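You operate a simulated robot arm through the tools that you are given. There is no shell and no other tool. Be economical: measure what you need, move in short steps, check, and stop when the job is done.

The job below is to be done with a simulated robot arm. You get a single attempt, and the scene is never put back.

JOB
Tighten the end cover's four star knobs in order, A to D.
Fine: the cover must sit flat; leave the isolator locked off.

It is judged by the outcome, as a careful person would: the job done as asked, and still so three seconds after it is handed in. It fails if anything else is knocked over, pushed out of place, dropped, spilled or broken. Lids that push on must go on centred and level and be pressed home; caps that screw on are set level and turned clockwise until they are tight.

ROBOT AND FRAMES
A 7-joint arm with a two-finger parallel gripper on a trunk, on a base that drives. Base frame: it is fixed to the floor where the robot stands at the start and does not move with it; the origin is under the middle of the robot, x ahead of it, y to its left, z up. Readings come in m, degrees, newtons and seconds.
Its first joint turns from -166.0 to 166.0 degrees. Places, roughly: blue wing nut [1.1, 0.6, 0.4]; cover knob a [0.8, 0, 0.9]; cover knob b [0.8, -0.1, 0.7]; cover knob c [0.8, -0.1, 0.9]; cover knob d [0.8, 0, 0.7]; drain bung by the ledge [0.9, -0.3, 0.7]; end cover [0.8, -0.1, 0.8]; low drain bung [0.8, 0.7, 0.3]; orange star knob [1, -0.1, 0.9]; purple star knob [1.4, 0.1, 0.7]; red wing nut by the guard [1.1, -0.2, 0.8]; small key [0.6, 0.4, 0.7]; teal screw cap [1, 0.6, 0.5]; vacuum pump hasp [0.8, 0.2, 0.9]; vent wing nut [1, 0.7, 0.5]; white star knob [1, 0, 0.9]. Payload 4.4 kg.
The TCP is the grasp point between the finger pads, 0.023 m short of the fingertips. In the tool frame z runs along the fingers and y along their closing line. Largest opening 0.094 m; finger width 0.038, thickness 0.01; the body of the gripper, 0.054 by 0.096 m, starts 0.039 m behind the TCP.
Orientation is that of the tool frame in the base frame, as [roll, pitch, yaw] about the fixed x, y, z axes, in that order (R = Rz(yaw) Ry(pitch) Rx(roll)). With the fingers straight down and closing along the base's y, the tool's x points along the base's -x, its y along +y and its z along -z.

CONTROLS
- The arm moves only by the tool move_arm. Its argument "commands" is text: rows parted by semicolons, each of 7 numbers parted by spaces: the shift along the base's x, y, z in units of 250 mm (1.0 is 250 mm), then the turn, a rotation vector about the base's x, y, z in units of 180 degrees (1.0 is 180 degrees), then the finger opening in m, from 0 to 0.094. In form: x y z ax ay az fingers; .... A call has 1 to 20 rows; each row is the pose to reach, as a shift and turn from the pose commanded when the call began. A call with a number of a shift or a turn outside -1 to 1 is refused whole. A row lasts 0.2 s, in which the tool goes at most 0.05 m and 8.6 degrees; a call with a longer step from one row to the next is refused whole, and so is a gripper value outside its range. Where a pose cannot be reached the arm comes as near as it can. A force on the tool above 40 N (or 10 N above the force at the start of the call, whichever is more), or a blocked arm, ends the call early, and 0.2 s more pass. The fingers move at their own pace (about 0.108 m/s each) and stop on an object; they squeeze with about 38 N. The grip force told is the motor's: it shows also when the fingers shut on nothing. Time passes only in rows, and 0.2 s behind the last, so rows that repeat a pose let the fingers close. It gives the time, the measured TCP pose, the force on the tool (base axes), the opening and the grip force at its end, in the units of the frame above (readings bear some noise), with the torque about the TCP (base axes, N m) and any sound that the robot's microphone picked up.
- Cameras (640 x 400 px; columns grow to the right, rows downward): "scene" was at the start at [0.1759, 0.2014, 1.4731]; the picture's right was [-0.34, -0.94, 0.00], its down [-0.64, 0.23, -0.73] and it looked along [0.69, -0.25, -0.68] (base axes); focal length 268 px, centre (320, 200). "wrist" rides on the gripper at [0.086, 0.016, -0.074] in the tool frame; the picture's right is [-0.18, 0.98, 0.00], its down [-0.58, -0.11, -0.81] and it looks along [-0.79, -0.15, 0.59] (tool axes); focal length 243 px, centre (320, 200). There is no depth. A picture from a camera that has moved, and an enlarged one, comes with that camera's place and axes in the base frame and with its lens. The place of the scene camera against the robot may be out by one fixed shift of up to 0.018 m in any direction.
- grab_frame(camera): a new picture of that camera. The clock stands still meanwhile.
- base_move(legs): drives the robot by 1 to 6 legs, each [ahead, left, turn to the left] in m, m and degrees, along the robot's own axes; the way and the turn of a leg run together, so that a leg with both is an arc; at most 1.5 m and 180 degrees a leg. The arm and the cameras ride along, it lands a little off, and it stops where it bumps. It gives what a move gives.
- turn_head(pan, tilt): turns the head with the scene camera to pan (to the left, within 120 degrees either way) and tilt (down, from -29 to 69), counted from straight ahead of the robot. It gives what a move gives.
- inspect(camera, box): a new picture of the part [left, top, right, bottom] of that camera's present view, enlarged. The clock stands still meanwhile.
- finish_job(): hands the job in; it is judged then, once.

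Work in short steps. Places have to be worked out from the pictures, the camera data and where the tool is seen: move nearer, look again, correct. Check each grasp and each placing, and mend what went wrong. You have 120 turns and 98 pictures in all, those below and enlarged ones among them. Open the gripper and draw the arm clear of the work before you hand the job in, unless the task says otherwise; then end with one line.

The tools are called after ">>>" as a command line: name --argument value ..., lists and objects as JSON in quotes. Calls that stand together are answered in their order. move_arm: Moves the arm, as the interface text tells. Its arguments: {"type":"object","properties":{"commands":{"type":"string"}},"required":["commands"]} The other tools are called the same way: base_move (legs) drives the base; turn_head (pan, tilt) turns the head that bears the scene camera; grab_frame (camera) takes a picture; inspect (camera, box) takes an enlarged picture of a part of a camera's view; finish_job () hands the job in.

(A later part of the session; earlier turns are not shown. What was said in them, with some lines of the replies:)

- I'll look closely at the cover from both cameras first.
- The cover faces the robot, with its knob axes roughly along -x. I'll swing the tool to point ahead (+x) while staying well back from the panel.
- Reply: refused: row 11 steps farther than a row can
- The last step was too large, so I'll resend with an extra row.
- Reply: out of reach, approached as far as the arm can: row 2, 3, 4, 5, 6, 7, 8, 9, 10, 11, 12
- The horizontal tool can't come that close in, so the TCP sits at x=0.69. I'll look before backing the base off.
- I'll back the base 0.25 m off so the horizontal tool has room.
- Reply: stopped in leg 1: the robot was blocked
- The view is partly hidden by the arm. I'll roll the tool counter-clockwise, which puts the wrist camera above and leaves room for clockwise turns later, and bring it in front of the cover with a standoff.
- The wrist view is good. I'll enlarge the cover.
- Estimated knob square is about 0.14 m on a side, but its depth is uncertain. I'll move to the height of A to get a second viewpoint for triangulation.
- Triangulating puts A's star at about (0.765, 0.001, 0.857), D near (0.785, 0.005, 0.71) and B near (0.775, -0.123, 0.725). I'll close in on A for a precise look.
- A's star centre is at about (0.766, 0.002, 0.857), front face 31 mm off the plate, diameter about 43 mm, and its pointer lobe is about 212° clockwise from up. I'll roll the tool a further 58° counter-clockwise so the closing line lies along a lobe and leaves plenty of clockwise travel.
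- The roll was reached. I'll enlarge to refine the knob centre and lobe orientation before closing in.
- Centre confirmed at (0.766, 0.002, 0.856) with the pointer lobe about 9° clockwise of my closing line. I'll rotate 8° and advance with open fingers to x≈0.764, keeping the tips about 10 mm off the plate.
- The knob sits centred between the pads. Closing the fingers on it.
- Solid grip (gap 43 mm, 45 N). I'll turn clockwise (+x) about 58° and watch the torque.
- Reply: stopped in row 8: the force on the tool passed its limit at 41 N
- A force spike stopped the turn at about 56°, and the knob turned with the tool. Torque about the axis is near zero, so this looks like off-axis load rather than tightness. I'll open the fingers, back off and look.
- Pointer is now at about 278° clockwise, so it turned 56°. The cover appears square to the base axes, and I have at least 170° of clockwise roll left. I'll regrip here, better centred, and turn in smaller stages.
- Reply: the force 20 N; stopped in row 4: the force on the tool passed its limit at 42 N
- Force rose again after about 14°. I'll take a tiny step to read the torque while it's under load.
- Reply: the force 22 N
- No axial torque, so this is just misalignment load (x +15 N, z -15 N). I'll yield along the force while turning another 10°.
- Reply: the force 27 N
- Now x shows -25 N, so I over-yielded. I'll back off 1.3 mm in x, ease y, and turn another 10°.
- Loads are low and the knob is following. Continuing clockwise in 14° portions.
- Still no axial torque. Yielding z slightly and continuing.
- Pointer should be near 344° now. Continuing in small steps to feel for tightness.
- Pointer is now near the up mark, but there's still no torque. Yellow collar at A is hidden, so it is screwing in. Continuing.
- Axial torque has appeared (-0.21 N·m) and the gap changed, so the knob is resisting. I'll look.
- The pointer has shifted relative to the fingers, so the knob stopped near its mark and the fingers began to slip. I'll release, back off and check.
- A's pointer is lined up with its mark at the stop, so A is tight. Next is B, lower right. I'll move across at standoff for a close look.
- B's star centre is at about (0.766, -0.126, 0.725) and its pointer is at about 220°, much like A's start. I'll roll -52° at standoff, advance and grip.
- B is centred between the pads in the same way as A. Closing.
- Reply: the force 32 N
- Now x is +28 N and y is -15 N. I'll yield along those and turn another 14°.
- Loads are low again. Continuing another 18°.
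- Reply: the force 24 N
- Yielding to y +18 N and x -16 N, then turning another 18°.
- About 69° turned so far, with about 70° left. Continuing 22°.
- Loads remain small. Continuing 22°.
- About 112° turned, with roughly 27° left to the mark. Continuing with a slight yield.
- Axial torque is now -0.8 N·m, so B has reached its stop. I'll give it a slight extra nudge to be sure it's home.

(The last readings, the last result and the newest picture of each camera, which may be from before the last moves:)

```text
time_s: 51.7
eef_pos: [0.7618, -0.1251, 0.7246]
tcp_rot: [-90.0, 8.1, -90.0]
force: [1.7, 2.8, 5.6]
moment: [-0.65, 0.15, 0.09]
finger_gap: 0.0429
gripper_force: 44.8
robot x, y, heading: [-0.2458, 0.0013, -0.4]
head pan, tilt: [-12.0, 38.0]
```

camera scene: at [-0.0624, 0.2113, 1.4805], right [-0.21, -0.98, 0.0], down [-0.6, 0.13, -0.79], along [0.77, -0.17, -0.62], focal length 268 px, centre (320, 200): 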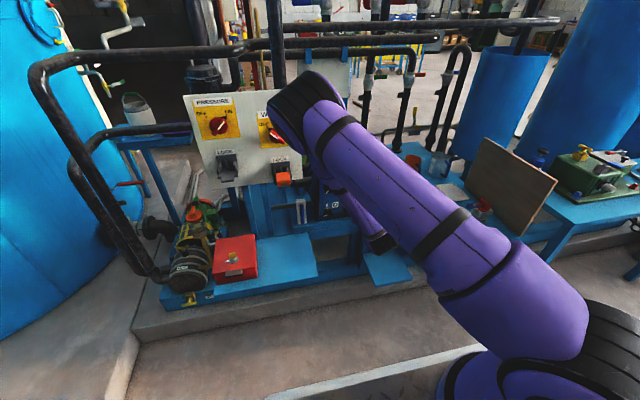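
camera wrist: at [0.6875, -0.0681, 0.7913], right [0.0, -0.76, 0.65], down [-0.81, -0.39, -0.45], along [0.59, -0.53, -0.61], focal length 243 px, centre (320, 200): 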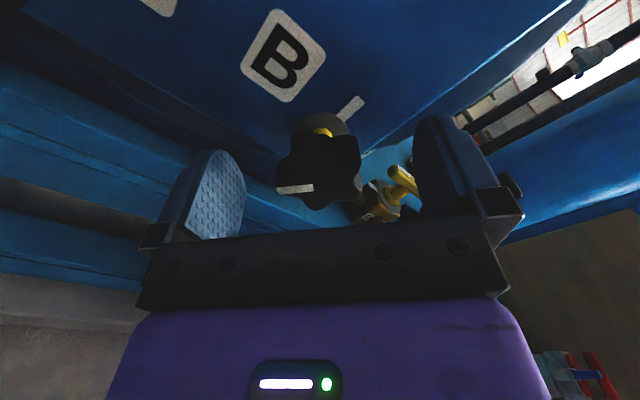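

The torque is holding and the fingers are starting to slip, so B is tight. I'll release, back off, then rise to C's height while rolling back, and look.

>>> move_arm --commands "0 0 0 0 0 0 0.06;0 0 0 0 0 0 0.094;0 0 0 0 0 0 0.094;-0.1 0 0 0 0 0 0.094;-0.2 0 0 0 0 0 0.094;-0.3 0 0 0 0 0 0.094;-0.3 0 0.04 -0.042 0 0 0.094;-0.3 0 0.08 -0.084 0 0 0.094;-0.3 0 0.12 -0.126 0 0 0.094;-0.3 0 0.16 -0.168 0 0 0.094;-0.3 0 0.2 -0.21 0 0 0.094;-0.3 0 0.24 -0.252 0 0 0.094;-0.3 0 0.28 -0.294 0 0 0.094;-0.3 0 0.32 -0.336 0 0 0.094;-0.3 0 0.36 -0.378 0 0 0.094;-0.3 0 0.4 -0.42 0 0 0.094;-0.3 0 0.44 -0.462 0 0 0.094;-0.3 0 0.48 -0.504 0 0 0.094;-0.3 0 0.52 -0.546 0 0 0.094;-0.3 0 0.52 -0.546 0 0 0.094"

>>> grab_frame --camera "wrist"

>>> inspect --camera "wrist" --box '[240, 30, 400, 150]'

```text
time_s: 55.9
eef_pos: [0.6841, -0.127, 0.8552]
tcp_rot: [95.5, -89.5, 84.5]
force: [0.0, 0.6, 0.2]
moment: [0.0, 0.0, -0.04]
finger_gap: 0.0938
gripper_force: 0.0
robot x, y, heading: [-0.244, -0.0015, -0.4]
head pan, tilt: [-12.0, 38.0]
```

```text
68 pictures are left
camera wrist: at [0.611, -0.142, 0.9418], right [0.0, -0.98, -0.18], down [-0.81, 0.1, -0.58], along [0.59, 0.14, -0.79], focal length 243 px, centre (320, 200)
```

wrist: 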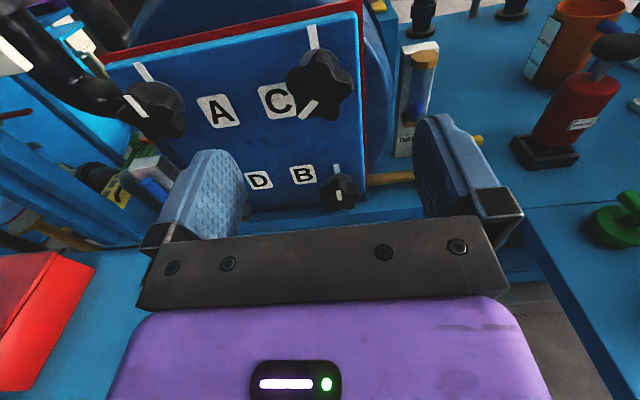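

```text
3.33 times, centred on (320, 90) of wrist
camera zoom: at [0.611, -0.142, 0.9418], right [0.0, -0.98, -0.18], down [-0.81, 0.1, -0.58], along [0.59, 0.14, -0.79], focal length 809 px, centre (320, 567)
```

zoom: 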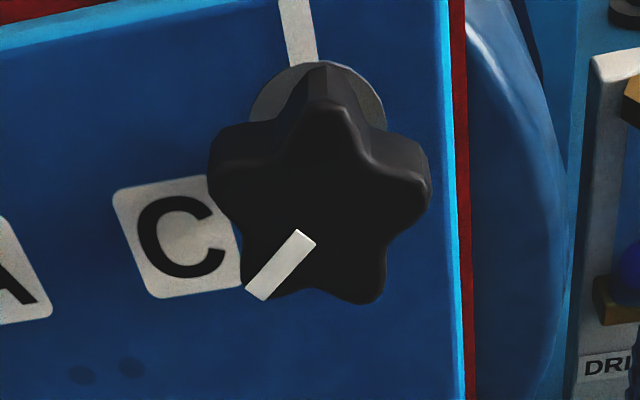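

B's pointer is at its mark. C is at about (-0.126, 0.855) with its pointer at about 232°. I'll roll -38°, advance and grip.

>>> move_arm --commands "0 0.004 0.001 -0.042 0 0 0.094;0 0.004 0.001 -0.084 0 0 0.094;0 0.004 0.001 -0.126 0 0 0.094;0 0.004 0.001 -0.168 0 0 0.094;0 0.004 0.001 -0.21 0 0 0.094;0.1 0.004 0.001 -0.21 0 0 0.094;0.2 0.004 0.001 -0.21 0 0 0.094;0.3 0.004 0.001 -0.21 0 0 0.094;0.3 0.004 0.001 -0.21 0 0 0.094"

>>> grab_frame --camera "wrist"

```text
time_s: 57.9
eef_pos: [0.7598, -0.1254, 0.8552]
tcp_rot: [90.2, -51.8, 90.0]
force: [0.3, -0.6, 0.9]
moment: [-0.01, -0.03, -0.03]
finger_gap: 0.094
gripper_force: 0.1
robot x, y, heading: [-0.2458, -0.0017, -0.0]
head pan, tilt: [-12.0, 38.0]
```

```text
66 pictures are left
camera wrist: at [0.6856, -0.0841, 0.9326], right [0.0, -0.89, 0.46], down [-0.81, -0.27, -0.52], along [0.59, -0.37, -0.72], focal length 243 px, centre (320, 200)
```

wrist: 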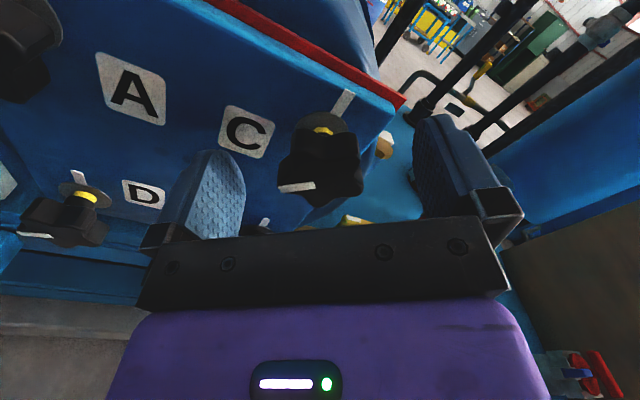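

C is centred between the pads. I'll grip it and turn the first 18°.

>>> move_arm --commands "0 0 0 0 0 0 0.06;0 0 0 0 0 0 0.045;0 0 0 0 0 0 0.03;0 0 0 0 0 0 0.03;0 0 0 0 0 0 0.03"

>>> move_arm --commands "0 0 0 0.02 0 0 0.03;0 0 0 0.04 0 0 0.03;0 0 0 0.06 0 0 0.03;0 0 0 0.08 0 0 0.03;0 0 0 0.1 0 0 0.03;0 0 0 0.1 0 0 0.03"

```text
time_s: 59.1
eef_pos: [0.7586, -0.1256, 0.8559]
tcp_rot: [90.1, -51.8, 89.9]
force: [2.9, -5.5, 5.6]
moment: [-0.02, 0.3, 0.2]
finger_gap: 0.043
gripper_force: 45.1
robot x, y, heading: [-0.2451, 0.0018, -0.2]
head pan, tilt: [-12.0, 38.0]
```

```text
time_s: 60.5
eef_pos: [0.7582, -0.1253, 0.8554]
tcp_rot: [90.3, -69.9, 89.6]
force: [-35.1, -4.0, 0.1]
moment: [0.03, 0.53, 0.12]
finger_gap: 0.0429
gripper_force: 44.9
robot x, y, heading: [-0.2461, -0.0002, -0.3]
head pan, tilt: [-12.0, 38.0]
```

x is at -35 N. I'll yield 1.3 mm back, then continue.

>>> move_arm --commands "-0.005 -0.002 0 0 0 0 0.03;-0.005 -0.002 0 0.02 0 0 0.03;-0.005 -0.002 0 0.04 0 0 0.03;-0.005 -0.002 0 0.06 0 0 0.03;-0.005 -0.002 0 0.08 0 0 0.03;-0.005 -0.002 0 0.1 0 0 0.03;-0.005 -0.002 0 0.1 0 0 0.03"

```text
time_s: 62.1
eef_pos: [0.7596, -0.1265, 0.8553]
tcp_rot: [92.0, -88.0, 88.1]
force: [-28.9, -3.0, -8.1]
moment: [0.0, 0.16, 0.17]
finger_gap: 0.0431
gripper_force: 44.9
robot x, y, heading: [-0.2474, -0.0029, -0.3]
head pan, tilt: [-12.0, 38.0]
```

>>> move_arm --commands "-0.006 -0.001 -0.004 0 0 0 0.03;-0.006 -0.001 -0.004 0.02 0 0 0.03;-0.006 -0.001 -0.004 0.04 0 0 0.03;-0.006 -0.001 -0.004 0.06 0 0 0.03;-0.006 -0.001 -0.004 0.08 0 0 0.03;-0.006 -0.001 -0.004 0.1 0 0 0.03;-0.006 -0.001 -0.004 0.1 0 0 0.03"

```text
time_s: 63.7
eef_pos: [0.7596, -0.1261, 0.8561]
tcp_rot: [-90.0, -74.1, -90.1]
force: [8.2, -5.8, 0.7]
moment: [0.0, -1.08, -0.26]
finger_gap: 0.0429
gripper_force: 45.1
robot x, y, heading: [-0.245, 0.0031, -0.3]
head pan, tilt: [-12.0, 38.0]
```

About 54° turned. Loads are small again, so I'll continue 22°.

>>> move_arm --commands "0.001 -0.002 0 0.02 0 0 0.03;0.001 -0.002 0 0.04 0 0 0.03;0.001 -0.002 0 0.06 0 0 0.03;0.001 -0.002 0 0.08 0 0 0.03;0.001 -0.002 0 0.1 0 0 0.03;0.001 -0.002 0 0.12 0 0 0.03;0.001 -0.002 0 0.12 0 0 0.03"

```text
time_s: 65.3
eef_pos: [0.7584, -0.1266, 0.8549]
tcp_rot: [-89.9, -52.5, -89.9]
force: [26.8, -7.8, 12.3]
moment: [0.0, -0.85, 0.14]
finger_gap: 0.043
gripper_force: 44.5
robot x, y, heading: [-0.2481, 0.0018, -0.3]
head pan, tilt: [-12.0, 38.0]
```

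Yielding (x +1 mm, z +1.5 mm) and turning another 22°.

>>> move_arm --commands "0.005 -0.003 0.006 0 0 0 0.03;0.005 -0.003 0.006 0.02 0 0 0.03;0.005 -0.003 0.006 0.04 0 0 0.03;0.005 -0.003 0.006 0.06 0 0 0.03;0.005 -0.003 0.006 0.08 0 0 0.03;0.005 -0.003 0.006 0.1 0 0 0.03;0.005 -0.003 0.006 0.12 0 0 0.03;0.005 -0.003 0.006 0.12 0 0 0.03"

```text
time_s: 67.1
eef_pos: [0.7596, -0.1259, 0.855]
tcp_rot: [-90.2, -30.9, -89.8]
force: [-11.3, 12.3, -10.5]
moment: [0.01, 0.26, 1.0]
finger_gap: 0.0428
gripper_force: 44.7
robot x, y, heading: [-0.247, 0.0057, -0.2]
head pan, tilt: [-12.0, 38.0]
```

>>> move_arm --commands "-0.002 0.004 -0.004 0 0 0 0.03;-0.002 0.004 -0.004 0.02 0 0 0.03;-0.002 0.004 -0.004 0.04 0 0 0.03;-0.002 0.004 -0.004 0.06 0 0 0.03;-0.002 0.004 -0.004 0.08 0 0 0.03;-0.002 0.004 -0.004 0.1 0 0 0.03;-0.002 0.004 -0.004 0.12 0 0 0.03;-0.002 0.004 -0.004 0.12 0 0 0.03"

```text
time_s: 68.9
eef_pos: [0.758, -0.1271, 0.8549]
tcp_rot: [-90.1, -9.2, -90.0]
force: [-0.9, -2.8, -11.9]
moment: [-0.02, -0.1, 0.15]
finger_gap: 0.0427
gripper_force: 44.9
robot x, y, heading: [-0.2474, -0.0003, -0.3]
head pan, tilt: [-12.0, 38.0]
```

About 119° turned with no axial torque yet. Going on in a smaller portion.

>>> move_arm --commands "0 -0.001 -0.004 0.02 0 0 0.03;0 -0.001 -0.004 0.04 0 0 0.03;0 -0.001 -0.004 0.06 0 0 0.03;0 -0.001 -0.004 0.08 0 0 0.03;0 -0.001 -0.004 0.08 0 0 0.03"

```text
time_s: 70.1
eef_pos: [0.7595, -0.1263, 0.8557]
tcp_rot: [-89.9, 5.1, -90.0]
force: [-0.6, -3.7, 3.5]
moment: [-0.65, 0.33, -0.27]
finger_gap: 0.043
gripper_force: 44.9
robot x, y, heading: [-0.244, 0.005, -0.1]
head pan, tilt: [-12.0, 38.0]
```

Axial torque is -0.65 N·m at about 133°, so C is at its stop. One firm nudge.

>>> move_arm --commands "0 0 0 0.015 0 0 0.03;0 0 0 0.03 0 0 0.03;0 0 0 0.03 0 0 0.03"

```text
time_s: 70.9
eef_pos: [0.7591, -0.1261, 0.8541]
tcp_rot: [-89.8, 10.5, -89.8]
force: [0.3, 3.7, 6.3]
moment: [-0.47, -0.18, 0.39]
finger_gap: 0.0427
gripper_force: 45.0
robot x, y, heading: [-0.2426, 0.0048, -0.0]
head pan, tilt: [-12.0, 38.0]
```

C is tight. Release, back off, and travel to D at standoff while rolling back.

>>> move_arm --commands "0 0 0 0 0 0 0.06;0 0 0 0 0 0 0.094;0 0 0 0 0 0 0.094;-0.1 0 0 0 0 0 0.094;-0.2 0 0 0 0 0 0.094;-0.3 0 0 0 0 0 0.094;-0.3 0.04 -0.04 -0.043 0 0 0.094;-0.3 0.08 -0.08 -0.086 0 0 0.094;-0.3 0.12 -0.12 -0.129 0 0 0.094;-0.3 0.16 -0.16 -0.172 0 0 0.094;-0.3 0.2 -0.2 -0.215 0 0 0.094;-0.3 0.24 -0.24 -0.258 0 0 0.094;-0.3 0.28 -0.28 -0.301 0 0 0.094;-0.3 0.32 -0.32 -0.344 0 0 0.094;-0.3 0.36 -0.36 -0.387 0 0 0.094;-0.3 0.4 -0.4 -0.43 0 0 0.094;-0.3 0.44 -0.44 -0.473 0 0 0.094;-0.3 0.48 -0.48 -0.516 0 0 0.094;-0.3 0.508 -0.52 -0.559 0 0 0.094;-0.3 0.508 -0.52 -0.559 0 0 0.094"

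>>> grab_frame --camera "wrist"

>>> inspect --camera "wrist" --box '[240, 30, 400, 150]'

```text
time_s: 75.1
eef_pos: [0.685, 0.002, 0.7233]
tcp_rot: [100.7, -89.7, 79.2]
force: [-0.2, -0.3, 0.2]
moment: [-0.04, -0.01, -0.03]
finger_gap: 0.0941
gripper_force: 0.0
robot x, y, heading: [-0.2427, -0.0004, -0.1]
head pan, tilt: [-12.0, 38.0]
```

```text
65 pictures are left
camera wrist: at [0.6116, -0.0149, 0.8113], right [0.0, -0.98, -0.18], down [-0.81, 0.11, -0.58], along [0.59, 0.14, -0.79], focal length 243 px, centre (320, 200)
```

wrist: 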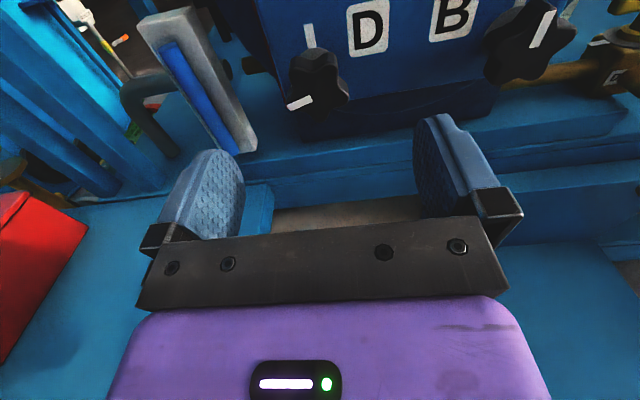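

```text
3.33 times, centred on (320, 90) of wrist
camera zoom: at [0.6116, -0.0149, 0.8113], right [0.0, -0.98, -0.18], down [-0.81, 0.11, -0.58], along [0.59, 0.14, -0.79], focal length 809 px, centre (320, 567)
```

zoom: 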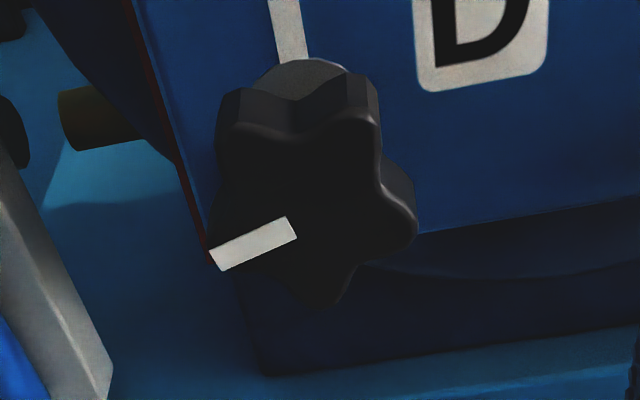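

D is at about (0.001, 0.725) with its pointer at about 256°, and the sight tube is clear. I'll roll -14°, advance and check.

>>> move_arm --commands "0 -0.002 0.005 -0.04 0 0 0.094;0 -0.002 0.005 -0.078 0 0 0.094;0.1 -0.002 0.005 -0.078 0 0 0.094;0.2 -0.002 0.005 -0.078 0 0 0.094;0.3 -0.002 0.005 -0.078 0 0 0.094;0.3 -0.002 0.005 -0.078 0 0 0.094"

>>> grab_frame --camera "wrist"

```text
time_s: 76.5
eef_pos: [0.7586, -0.0006, 0.7256]
tcp_rot: [90.2, -75.7, 89.8]
force: [0.2, 0.6, -0.3]
moment: [0.02, -0.02, 0.0]
finger_gap: 0.0939
gripper_force: 0.1
robot x, y, heading: [-0.2488, -0.0002, -0.4]
head pan, tilt: [-12.0, 38.0]
```

```text
63 pictures are left
camera wrist: at [0.6855, 0.0048, 0.8134], right [0.0, -1.0, 0.06], down [-0.81, -0.04, -0.59], along [0.59, -0.05, -0.81], focal length 243 px, centre (320, 200)
```

wrist: 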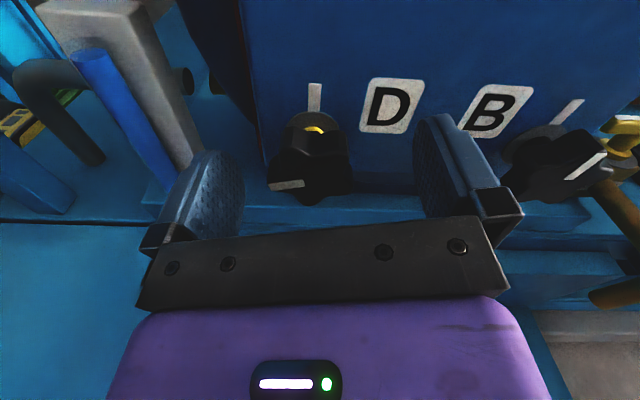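

D sits slightly left of centre, so I'll shift +1.5 mm in y, grip and turn 18°.

>>> move_arm --commands "0 0.006 0 0 0 0 0.06;0 0.006 0 0 0 0 0.045;0 0.006 0 0 0 0 0.03;0 0.006 0 0 0 0 0.03;0 0.006 0 0 0 0 0.03"

>>> move_arm --commands "0 0 0 0.02 0 0 0.03;0 0 0 0.04 0 0 0.03;0 0 0 0.06 0 0 0.03;0 0 0 0.08 0 0 0.03;0 0 0 0.1 0 0 0.03;0 0 0 0.1 0 0 0.03"

```text
time_s: 77.7
eef_pos: [0.7581, 0.003, 0.7257]
tcp_rot: [90.3, -75.8, 89.8]
force: [0.2, 19.0, -6.1]
moment: [-0.01, 0.28, 0.53]
finger_gap: 0.0429
gripper_force: 44.7
robot x, y, heading: [-0.247, -0.0001, -0.2]
head pan, tilt: [-12.0, 38.0]
```

```text
time_s: 79.1
eef_pos: [0.7593, 0.004, 0.7259]
tcp_rot: [-90.0, -86.2, -90.0]
force: [-8.8, 29.3, 4.1]
moment: [-0.03, 0.1, 0.52]
finger_gap: 0.0429
gripper_force: 45.3
robot x, y, heading: [-0.2458, 0.0013, -0.3]
head pan, tilt: [-12.0, 38.0]
```

y is at +29 N, so I'll shift +3 mm along it and continue 14°.

>>> move_arm --commands "-0.002 0.012 0.002 0 0 0 0.03;-0.002 0.012 0.002 0.02 0 0 0.03;-0.002 0.012 0.002 0.04 0 0 0.03;-0.002 0.012 0.002 0.06 0 0 0.03;-0.002 0.012 0.002 0.08 0 0 0.03;-0.002 0.012 0.002 0.08 0 0 0.03"

```text
time_s: 80.5
eef_pos: [0.7593, 0.0037, 0.7257]
tcp_rot: [-90.1, -71.8, -90.1]
force: [15.0, -3.3, 6.8]
moment: [0.01, 0.42, 0.43]
finger_gap: 0.0429
gripper_force: 44.8
robot x, y, heading: [-0.2512, 0.0027, -0.3]
head pan, tilt: [-12.0, 38.0]
```

>>> move_arm --commands "0.003 -0.001 0.003 0 0 0 0.03;0.003 -0.001 0.003 0.02 0 0 0.03;0.003 -0.001 0.003 0.04 0 0 0.03;0.003 -0.001 0.003 0.06 0 0 0.03;0.003 -0.001 0.003 0.08 0 0 0.03;0.003 -0.001 0.003 0.1 0 0 0.03;0.003 -0.001 0.003 0.12 0 0 0.03;0.003 -0.001 0.003 0.12 0 0 0.03"

```text
time_s: 82.3
eef_pos: [0.7597, 0.0034, 0.7263]
tcp_rot: [-90.4, -50.2, -89.9]
force: [-3.1, -22.0, -9.5]
moment: [0.04, 0.33, 0.22]
finger_gap: 0.0427
gripper_force: 45.3
robot x, y, heading: [-0.242, 0.0026, -0.3]
head pan, tilt: [-12.0, 38.0]
```

About 54° turned, with about 50° left. I'll yield y back 2 mm and continue.

>>> move_arm --commands "0 -0.009 -0.004 0 0 0 0.03;0 -0.009 -0.004 0.02 0 0 0.03;0 -0.009 -0.004 0.04 0 0 0.03;0 -0.009 -0.004 0.06 0 0 0.03;0 -0.009 -0.004 0.08 0 0 0.03;0 -0.009 -0.004 0.1 0 0 0.03;0 -0.009 -0.004 0.1 0 0 0.03"

```text
time_s: 83.9
eef_pos: [0.7584, 0.0029, 0.7252]
tcp_rot: [-90.1, -32.2, -89.8]
force: [-28.0, -2.5, -2.3]
moment: [0.0, 0.02, 0.53]
finger_gap: 0.0429
gripper_force: 44.7
robot x, y, heading: [-0.2465, -0.0018, -0.1]
head pan, tilt: [-12.0, 38.0]
```

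>>> move_arm --commands "-0.004 -0.001 -0.001 0 0 0 0.03;-0.004 -0.001 -0.001 0.02 0 0 0.03;-0.004 -0.001 -0.001 0.04 0 0 0.03;-0.004 -0.001 -0.001 0.06 0 0 0.03;-0.004 -0.001 -0.001 0.08 0 0 0.03;-0.004 -0.001 -0.001 0.1 0 0 0.03;-0.004 -0.001 -0.001 0.1 0 0 0.03"

```text
time_s: 85.5
eef_pos: [0.7583, 0.0019, 0.7262]
tcp_rot: [-90.0, -14.2, -90.0]
force: [-3.0, 8.3, -7.7]
moment: [0.0, 0.6, 0.94]
finger_gap: 0.043
gripper_force: 45.4
robot x, y, heading: [-0.2428, 0.0012, -0.1]
head pan, tilt: [-12.0, 38.0]
```

About 90° turned, so the stop should be near. Smaller portions now.

>>> move_arm --commands "-0.001 0.003 -0.003 0.02 0 0 0.03;-0.001 0.003 -0.003 0.04 0 0 0.03;-0.001 0.003 -0.003 0.06 0 0 0.03;-0.001 0.003 -0.003 0.08 0 0 0.03;-0.001 0.003 -0.003 0.08 0 0 0.03"

```text
time_s: 86.7
eef_pos: [0.7593, 0.0027, 0.7261]
tcp_rot: [-89.9, 0.1, -89.9]
force: [3.7, 7.7, 6.1]
moment: [0.0, -0.45, -0.76]
finger_gap: 0.0431
gripper_force: 45.2
robot x, y, heading: [-0.2447, 0.0029, -0.1]
head pan, tilt: [-12.0, 38.0]
```

>>> move_arm --commands "0 0.002 0.002 0.02 0 0 0.03;0 0.002 0.002 0.04 0 0 0.03;0 0.002 0.002 0.06 0 0 0.03;0 0.002 0.002 0.06 0 0 0.03"

```text
time_s: 87.7
eef_pos: [0.7587, 0.0033, 0.7262]
tcp_rot: [-90.0, 11.0, -90.1]
force: [7.1, 0.7, 8.8]
moment: [-0.45, 0.43, -0.04]
finger_gap: 0.0423
gripper_force: 45.3
robot x, y, heading: [-0.2441, -0.0008, -0.2]
head pan, tilt: [-12.0, 38.0]
```

Axial torque is -0.45 N·m, so D is at its stop. One small nudge to confirm.

>>> move_arm --commands "0 0 0.002 0.015 0 0 0.03;0 0 0.002 0.03 0 0 0.03;0 0 0.002 0.03 0 0 0.03"

```text
time_s: 88.5
eef_pos: [0.7578, 0.0033, 0.7257]
tcp_rot: [-90.1, 16.4, -90.0]
force: [7.4, 0.3, 3.4]
moment: [-0.21, -0.07, 0.07]
finger_gap: 0.0414
gripper_force: 45.0
robot x, y, heading: [-0.2474, 0.0014, 0.0]
head pan, tilt: [-12.0, 38.0]
```

The fingers are slipping on a stopped knob. I'll release, back off and rise for a view of all four pointers.

>>> move_arm --commands "0 0 0 0 0 0 0.06;0 0 0 0 0 0 0.094;0 0 0 0 0 0 0.094;-0.1 0 0 0 0 0 0.094;-0.2 0 0 0 0 0 0.094;-0.3 0 0 0 0 0 0.094;-0.4 0 0.06 -0.043 0 0 0.094;-0.5 -0.02 0.12 -0.086 0 0 0.094;-0.6 -0.04 0.18 -0.129 0 0 0.094;-0.7 -0.06 0.24 -0.172 0 0 0.094;-0.7 -0.08 0.3 -0.215 0 0 0.094;-0.7 -0.1 0.36 -0.258 0 0 0.094;-0.7 -0.12 0.42 -0.301 0 0 0.094;-0.7 -0.14 0.48 -0.344 0 0 0.094;-0.7 -0.16 0.54 -0.387 0 0 0.094;-0.7 -0.18 0.6 -0.43 0 0 0.094;-0.7 -0.2 0.66 -0.473 0 0 0.094;-0.7 -0.2 0.72 -0.516 0 0 0.094;-0.7 -0.2 0.76 -0.55 0 0 0.094;-0.7 -0.2 0.76 -0.59 0 0 0.094"

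>>> inspect --camera "wrist" --box '[220, 10, 460, 210]'

```text
time_s: 92.7
eef_pos: [0.5833, -0.0473, 0.9157]
tcp_rot: [-147.4, -89.9, -32.6]
force: [-0.3, 0.5, 0.2]
moment: [0.02, -0.03, 0.01]
finger_gap: 0.0938
gripper_force: 0.0
robot x, y, heading: [-0.2433, -0.0033, -0.3]
head pan, tilt: [-12.0, 38.0]
```

```text
2.00 times, centred on (340, 110) of wrist
camera zoom: at [0.5097, -0.0628, 1.0021], right [0.0, -0.98, -0.19], down [-0.81, 0.11, -0.58], along [0.59, 0.15, -0.79], focal length 485 px, centre (280, 380)
```

zoom: 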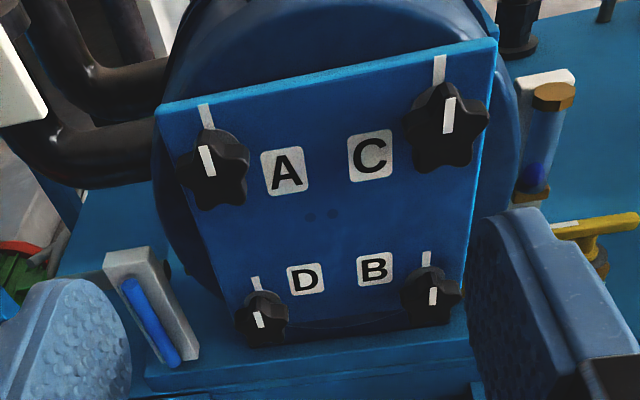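

All four pointers line up with their marks, and the red gap behind the cover is gone, so it sits flat. One last look at the whole scene, including the isolator.

>>> turn_head --pan -5 --tilt 38

>>> inspect --camera "scene" --box '[130, 60, 450, 320]'

```text
time_s: 93.4
eef_pos: [0.5827, -0.0473, 0.9158]
tcp_rot: [-106.4, -89.9, -73.5]
force: [0.4, -0.4, 0.3]
moment: [0.0, -0.01, 0.01]
finger_gap: 0.094
gripper_force: 0.0
robot x, y, heading: [-0.2424, 0.004, -0.3]
head pan, tilt: [-5.0, 38.0]
```

```text
1.54 times, centred on (290, 190) of scene
camera zoom: at [-0.0605, 0.2215, 1.4805], right [-0.09, -1.0, 0.0], down [-0.61, 0.06, -0.79], along [0.78, -0.07, -0.62], focal length 412 px, centre (366, 215)
```

zoom: 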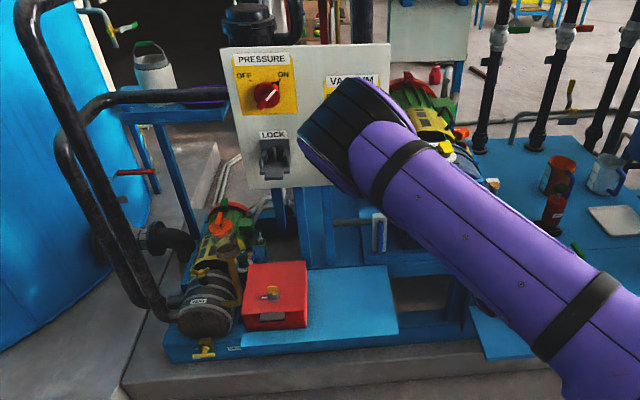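

Nothing has been disturbed. The gripper is open and clear of the work, and I never touched the vacuum isolator or its padlock, so I'm handing the job in.

>>> finish_job

```text
The job is handed in.
```

I tightened the star knobs A, B, C and D in order to their stops. All four pointers are on their marks and the cover sits flat. I didn't touch the isolator or its padlock; the arm hid both in the last scene picture.
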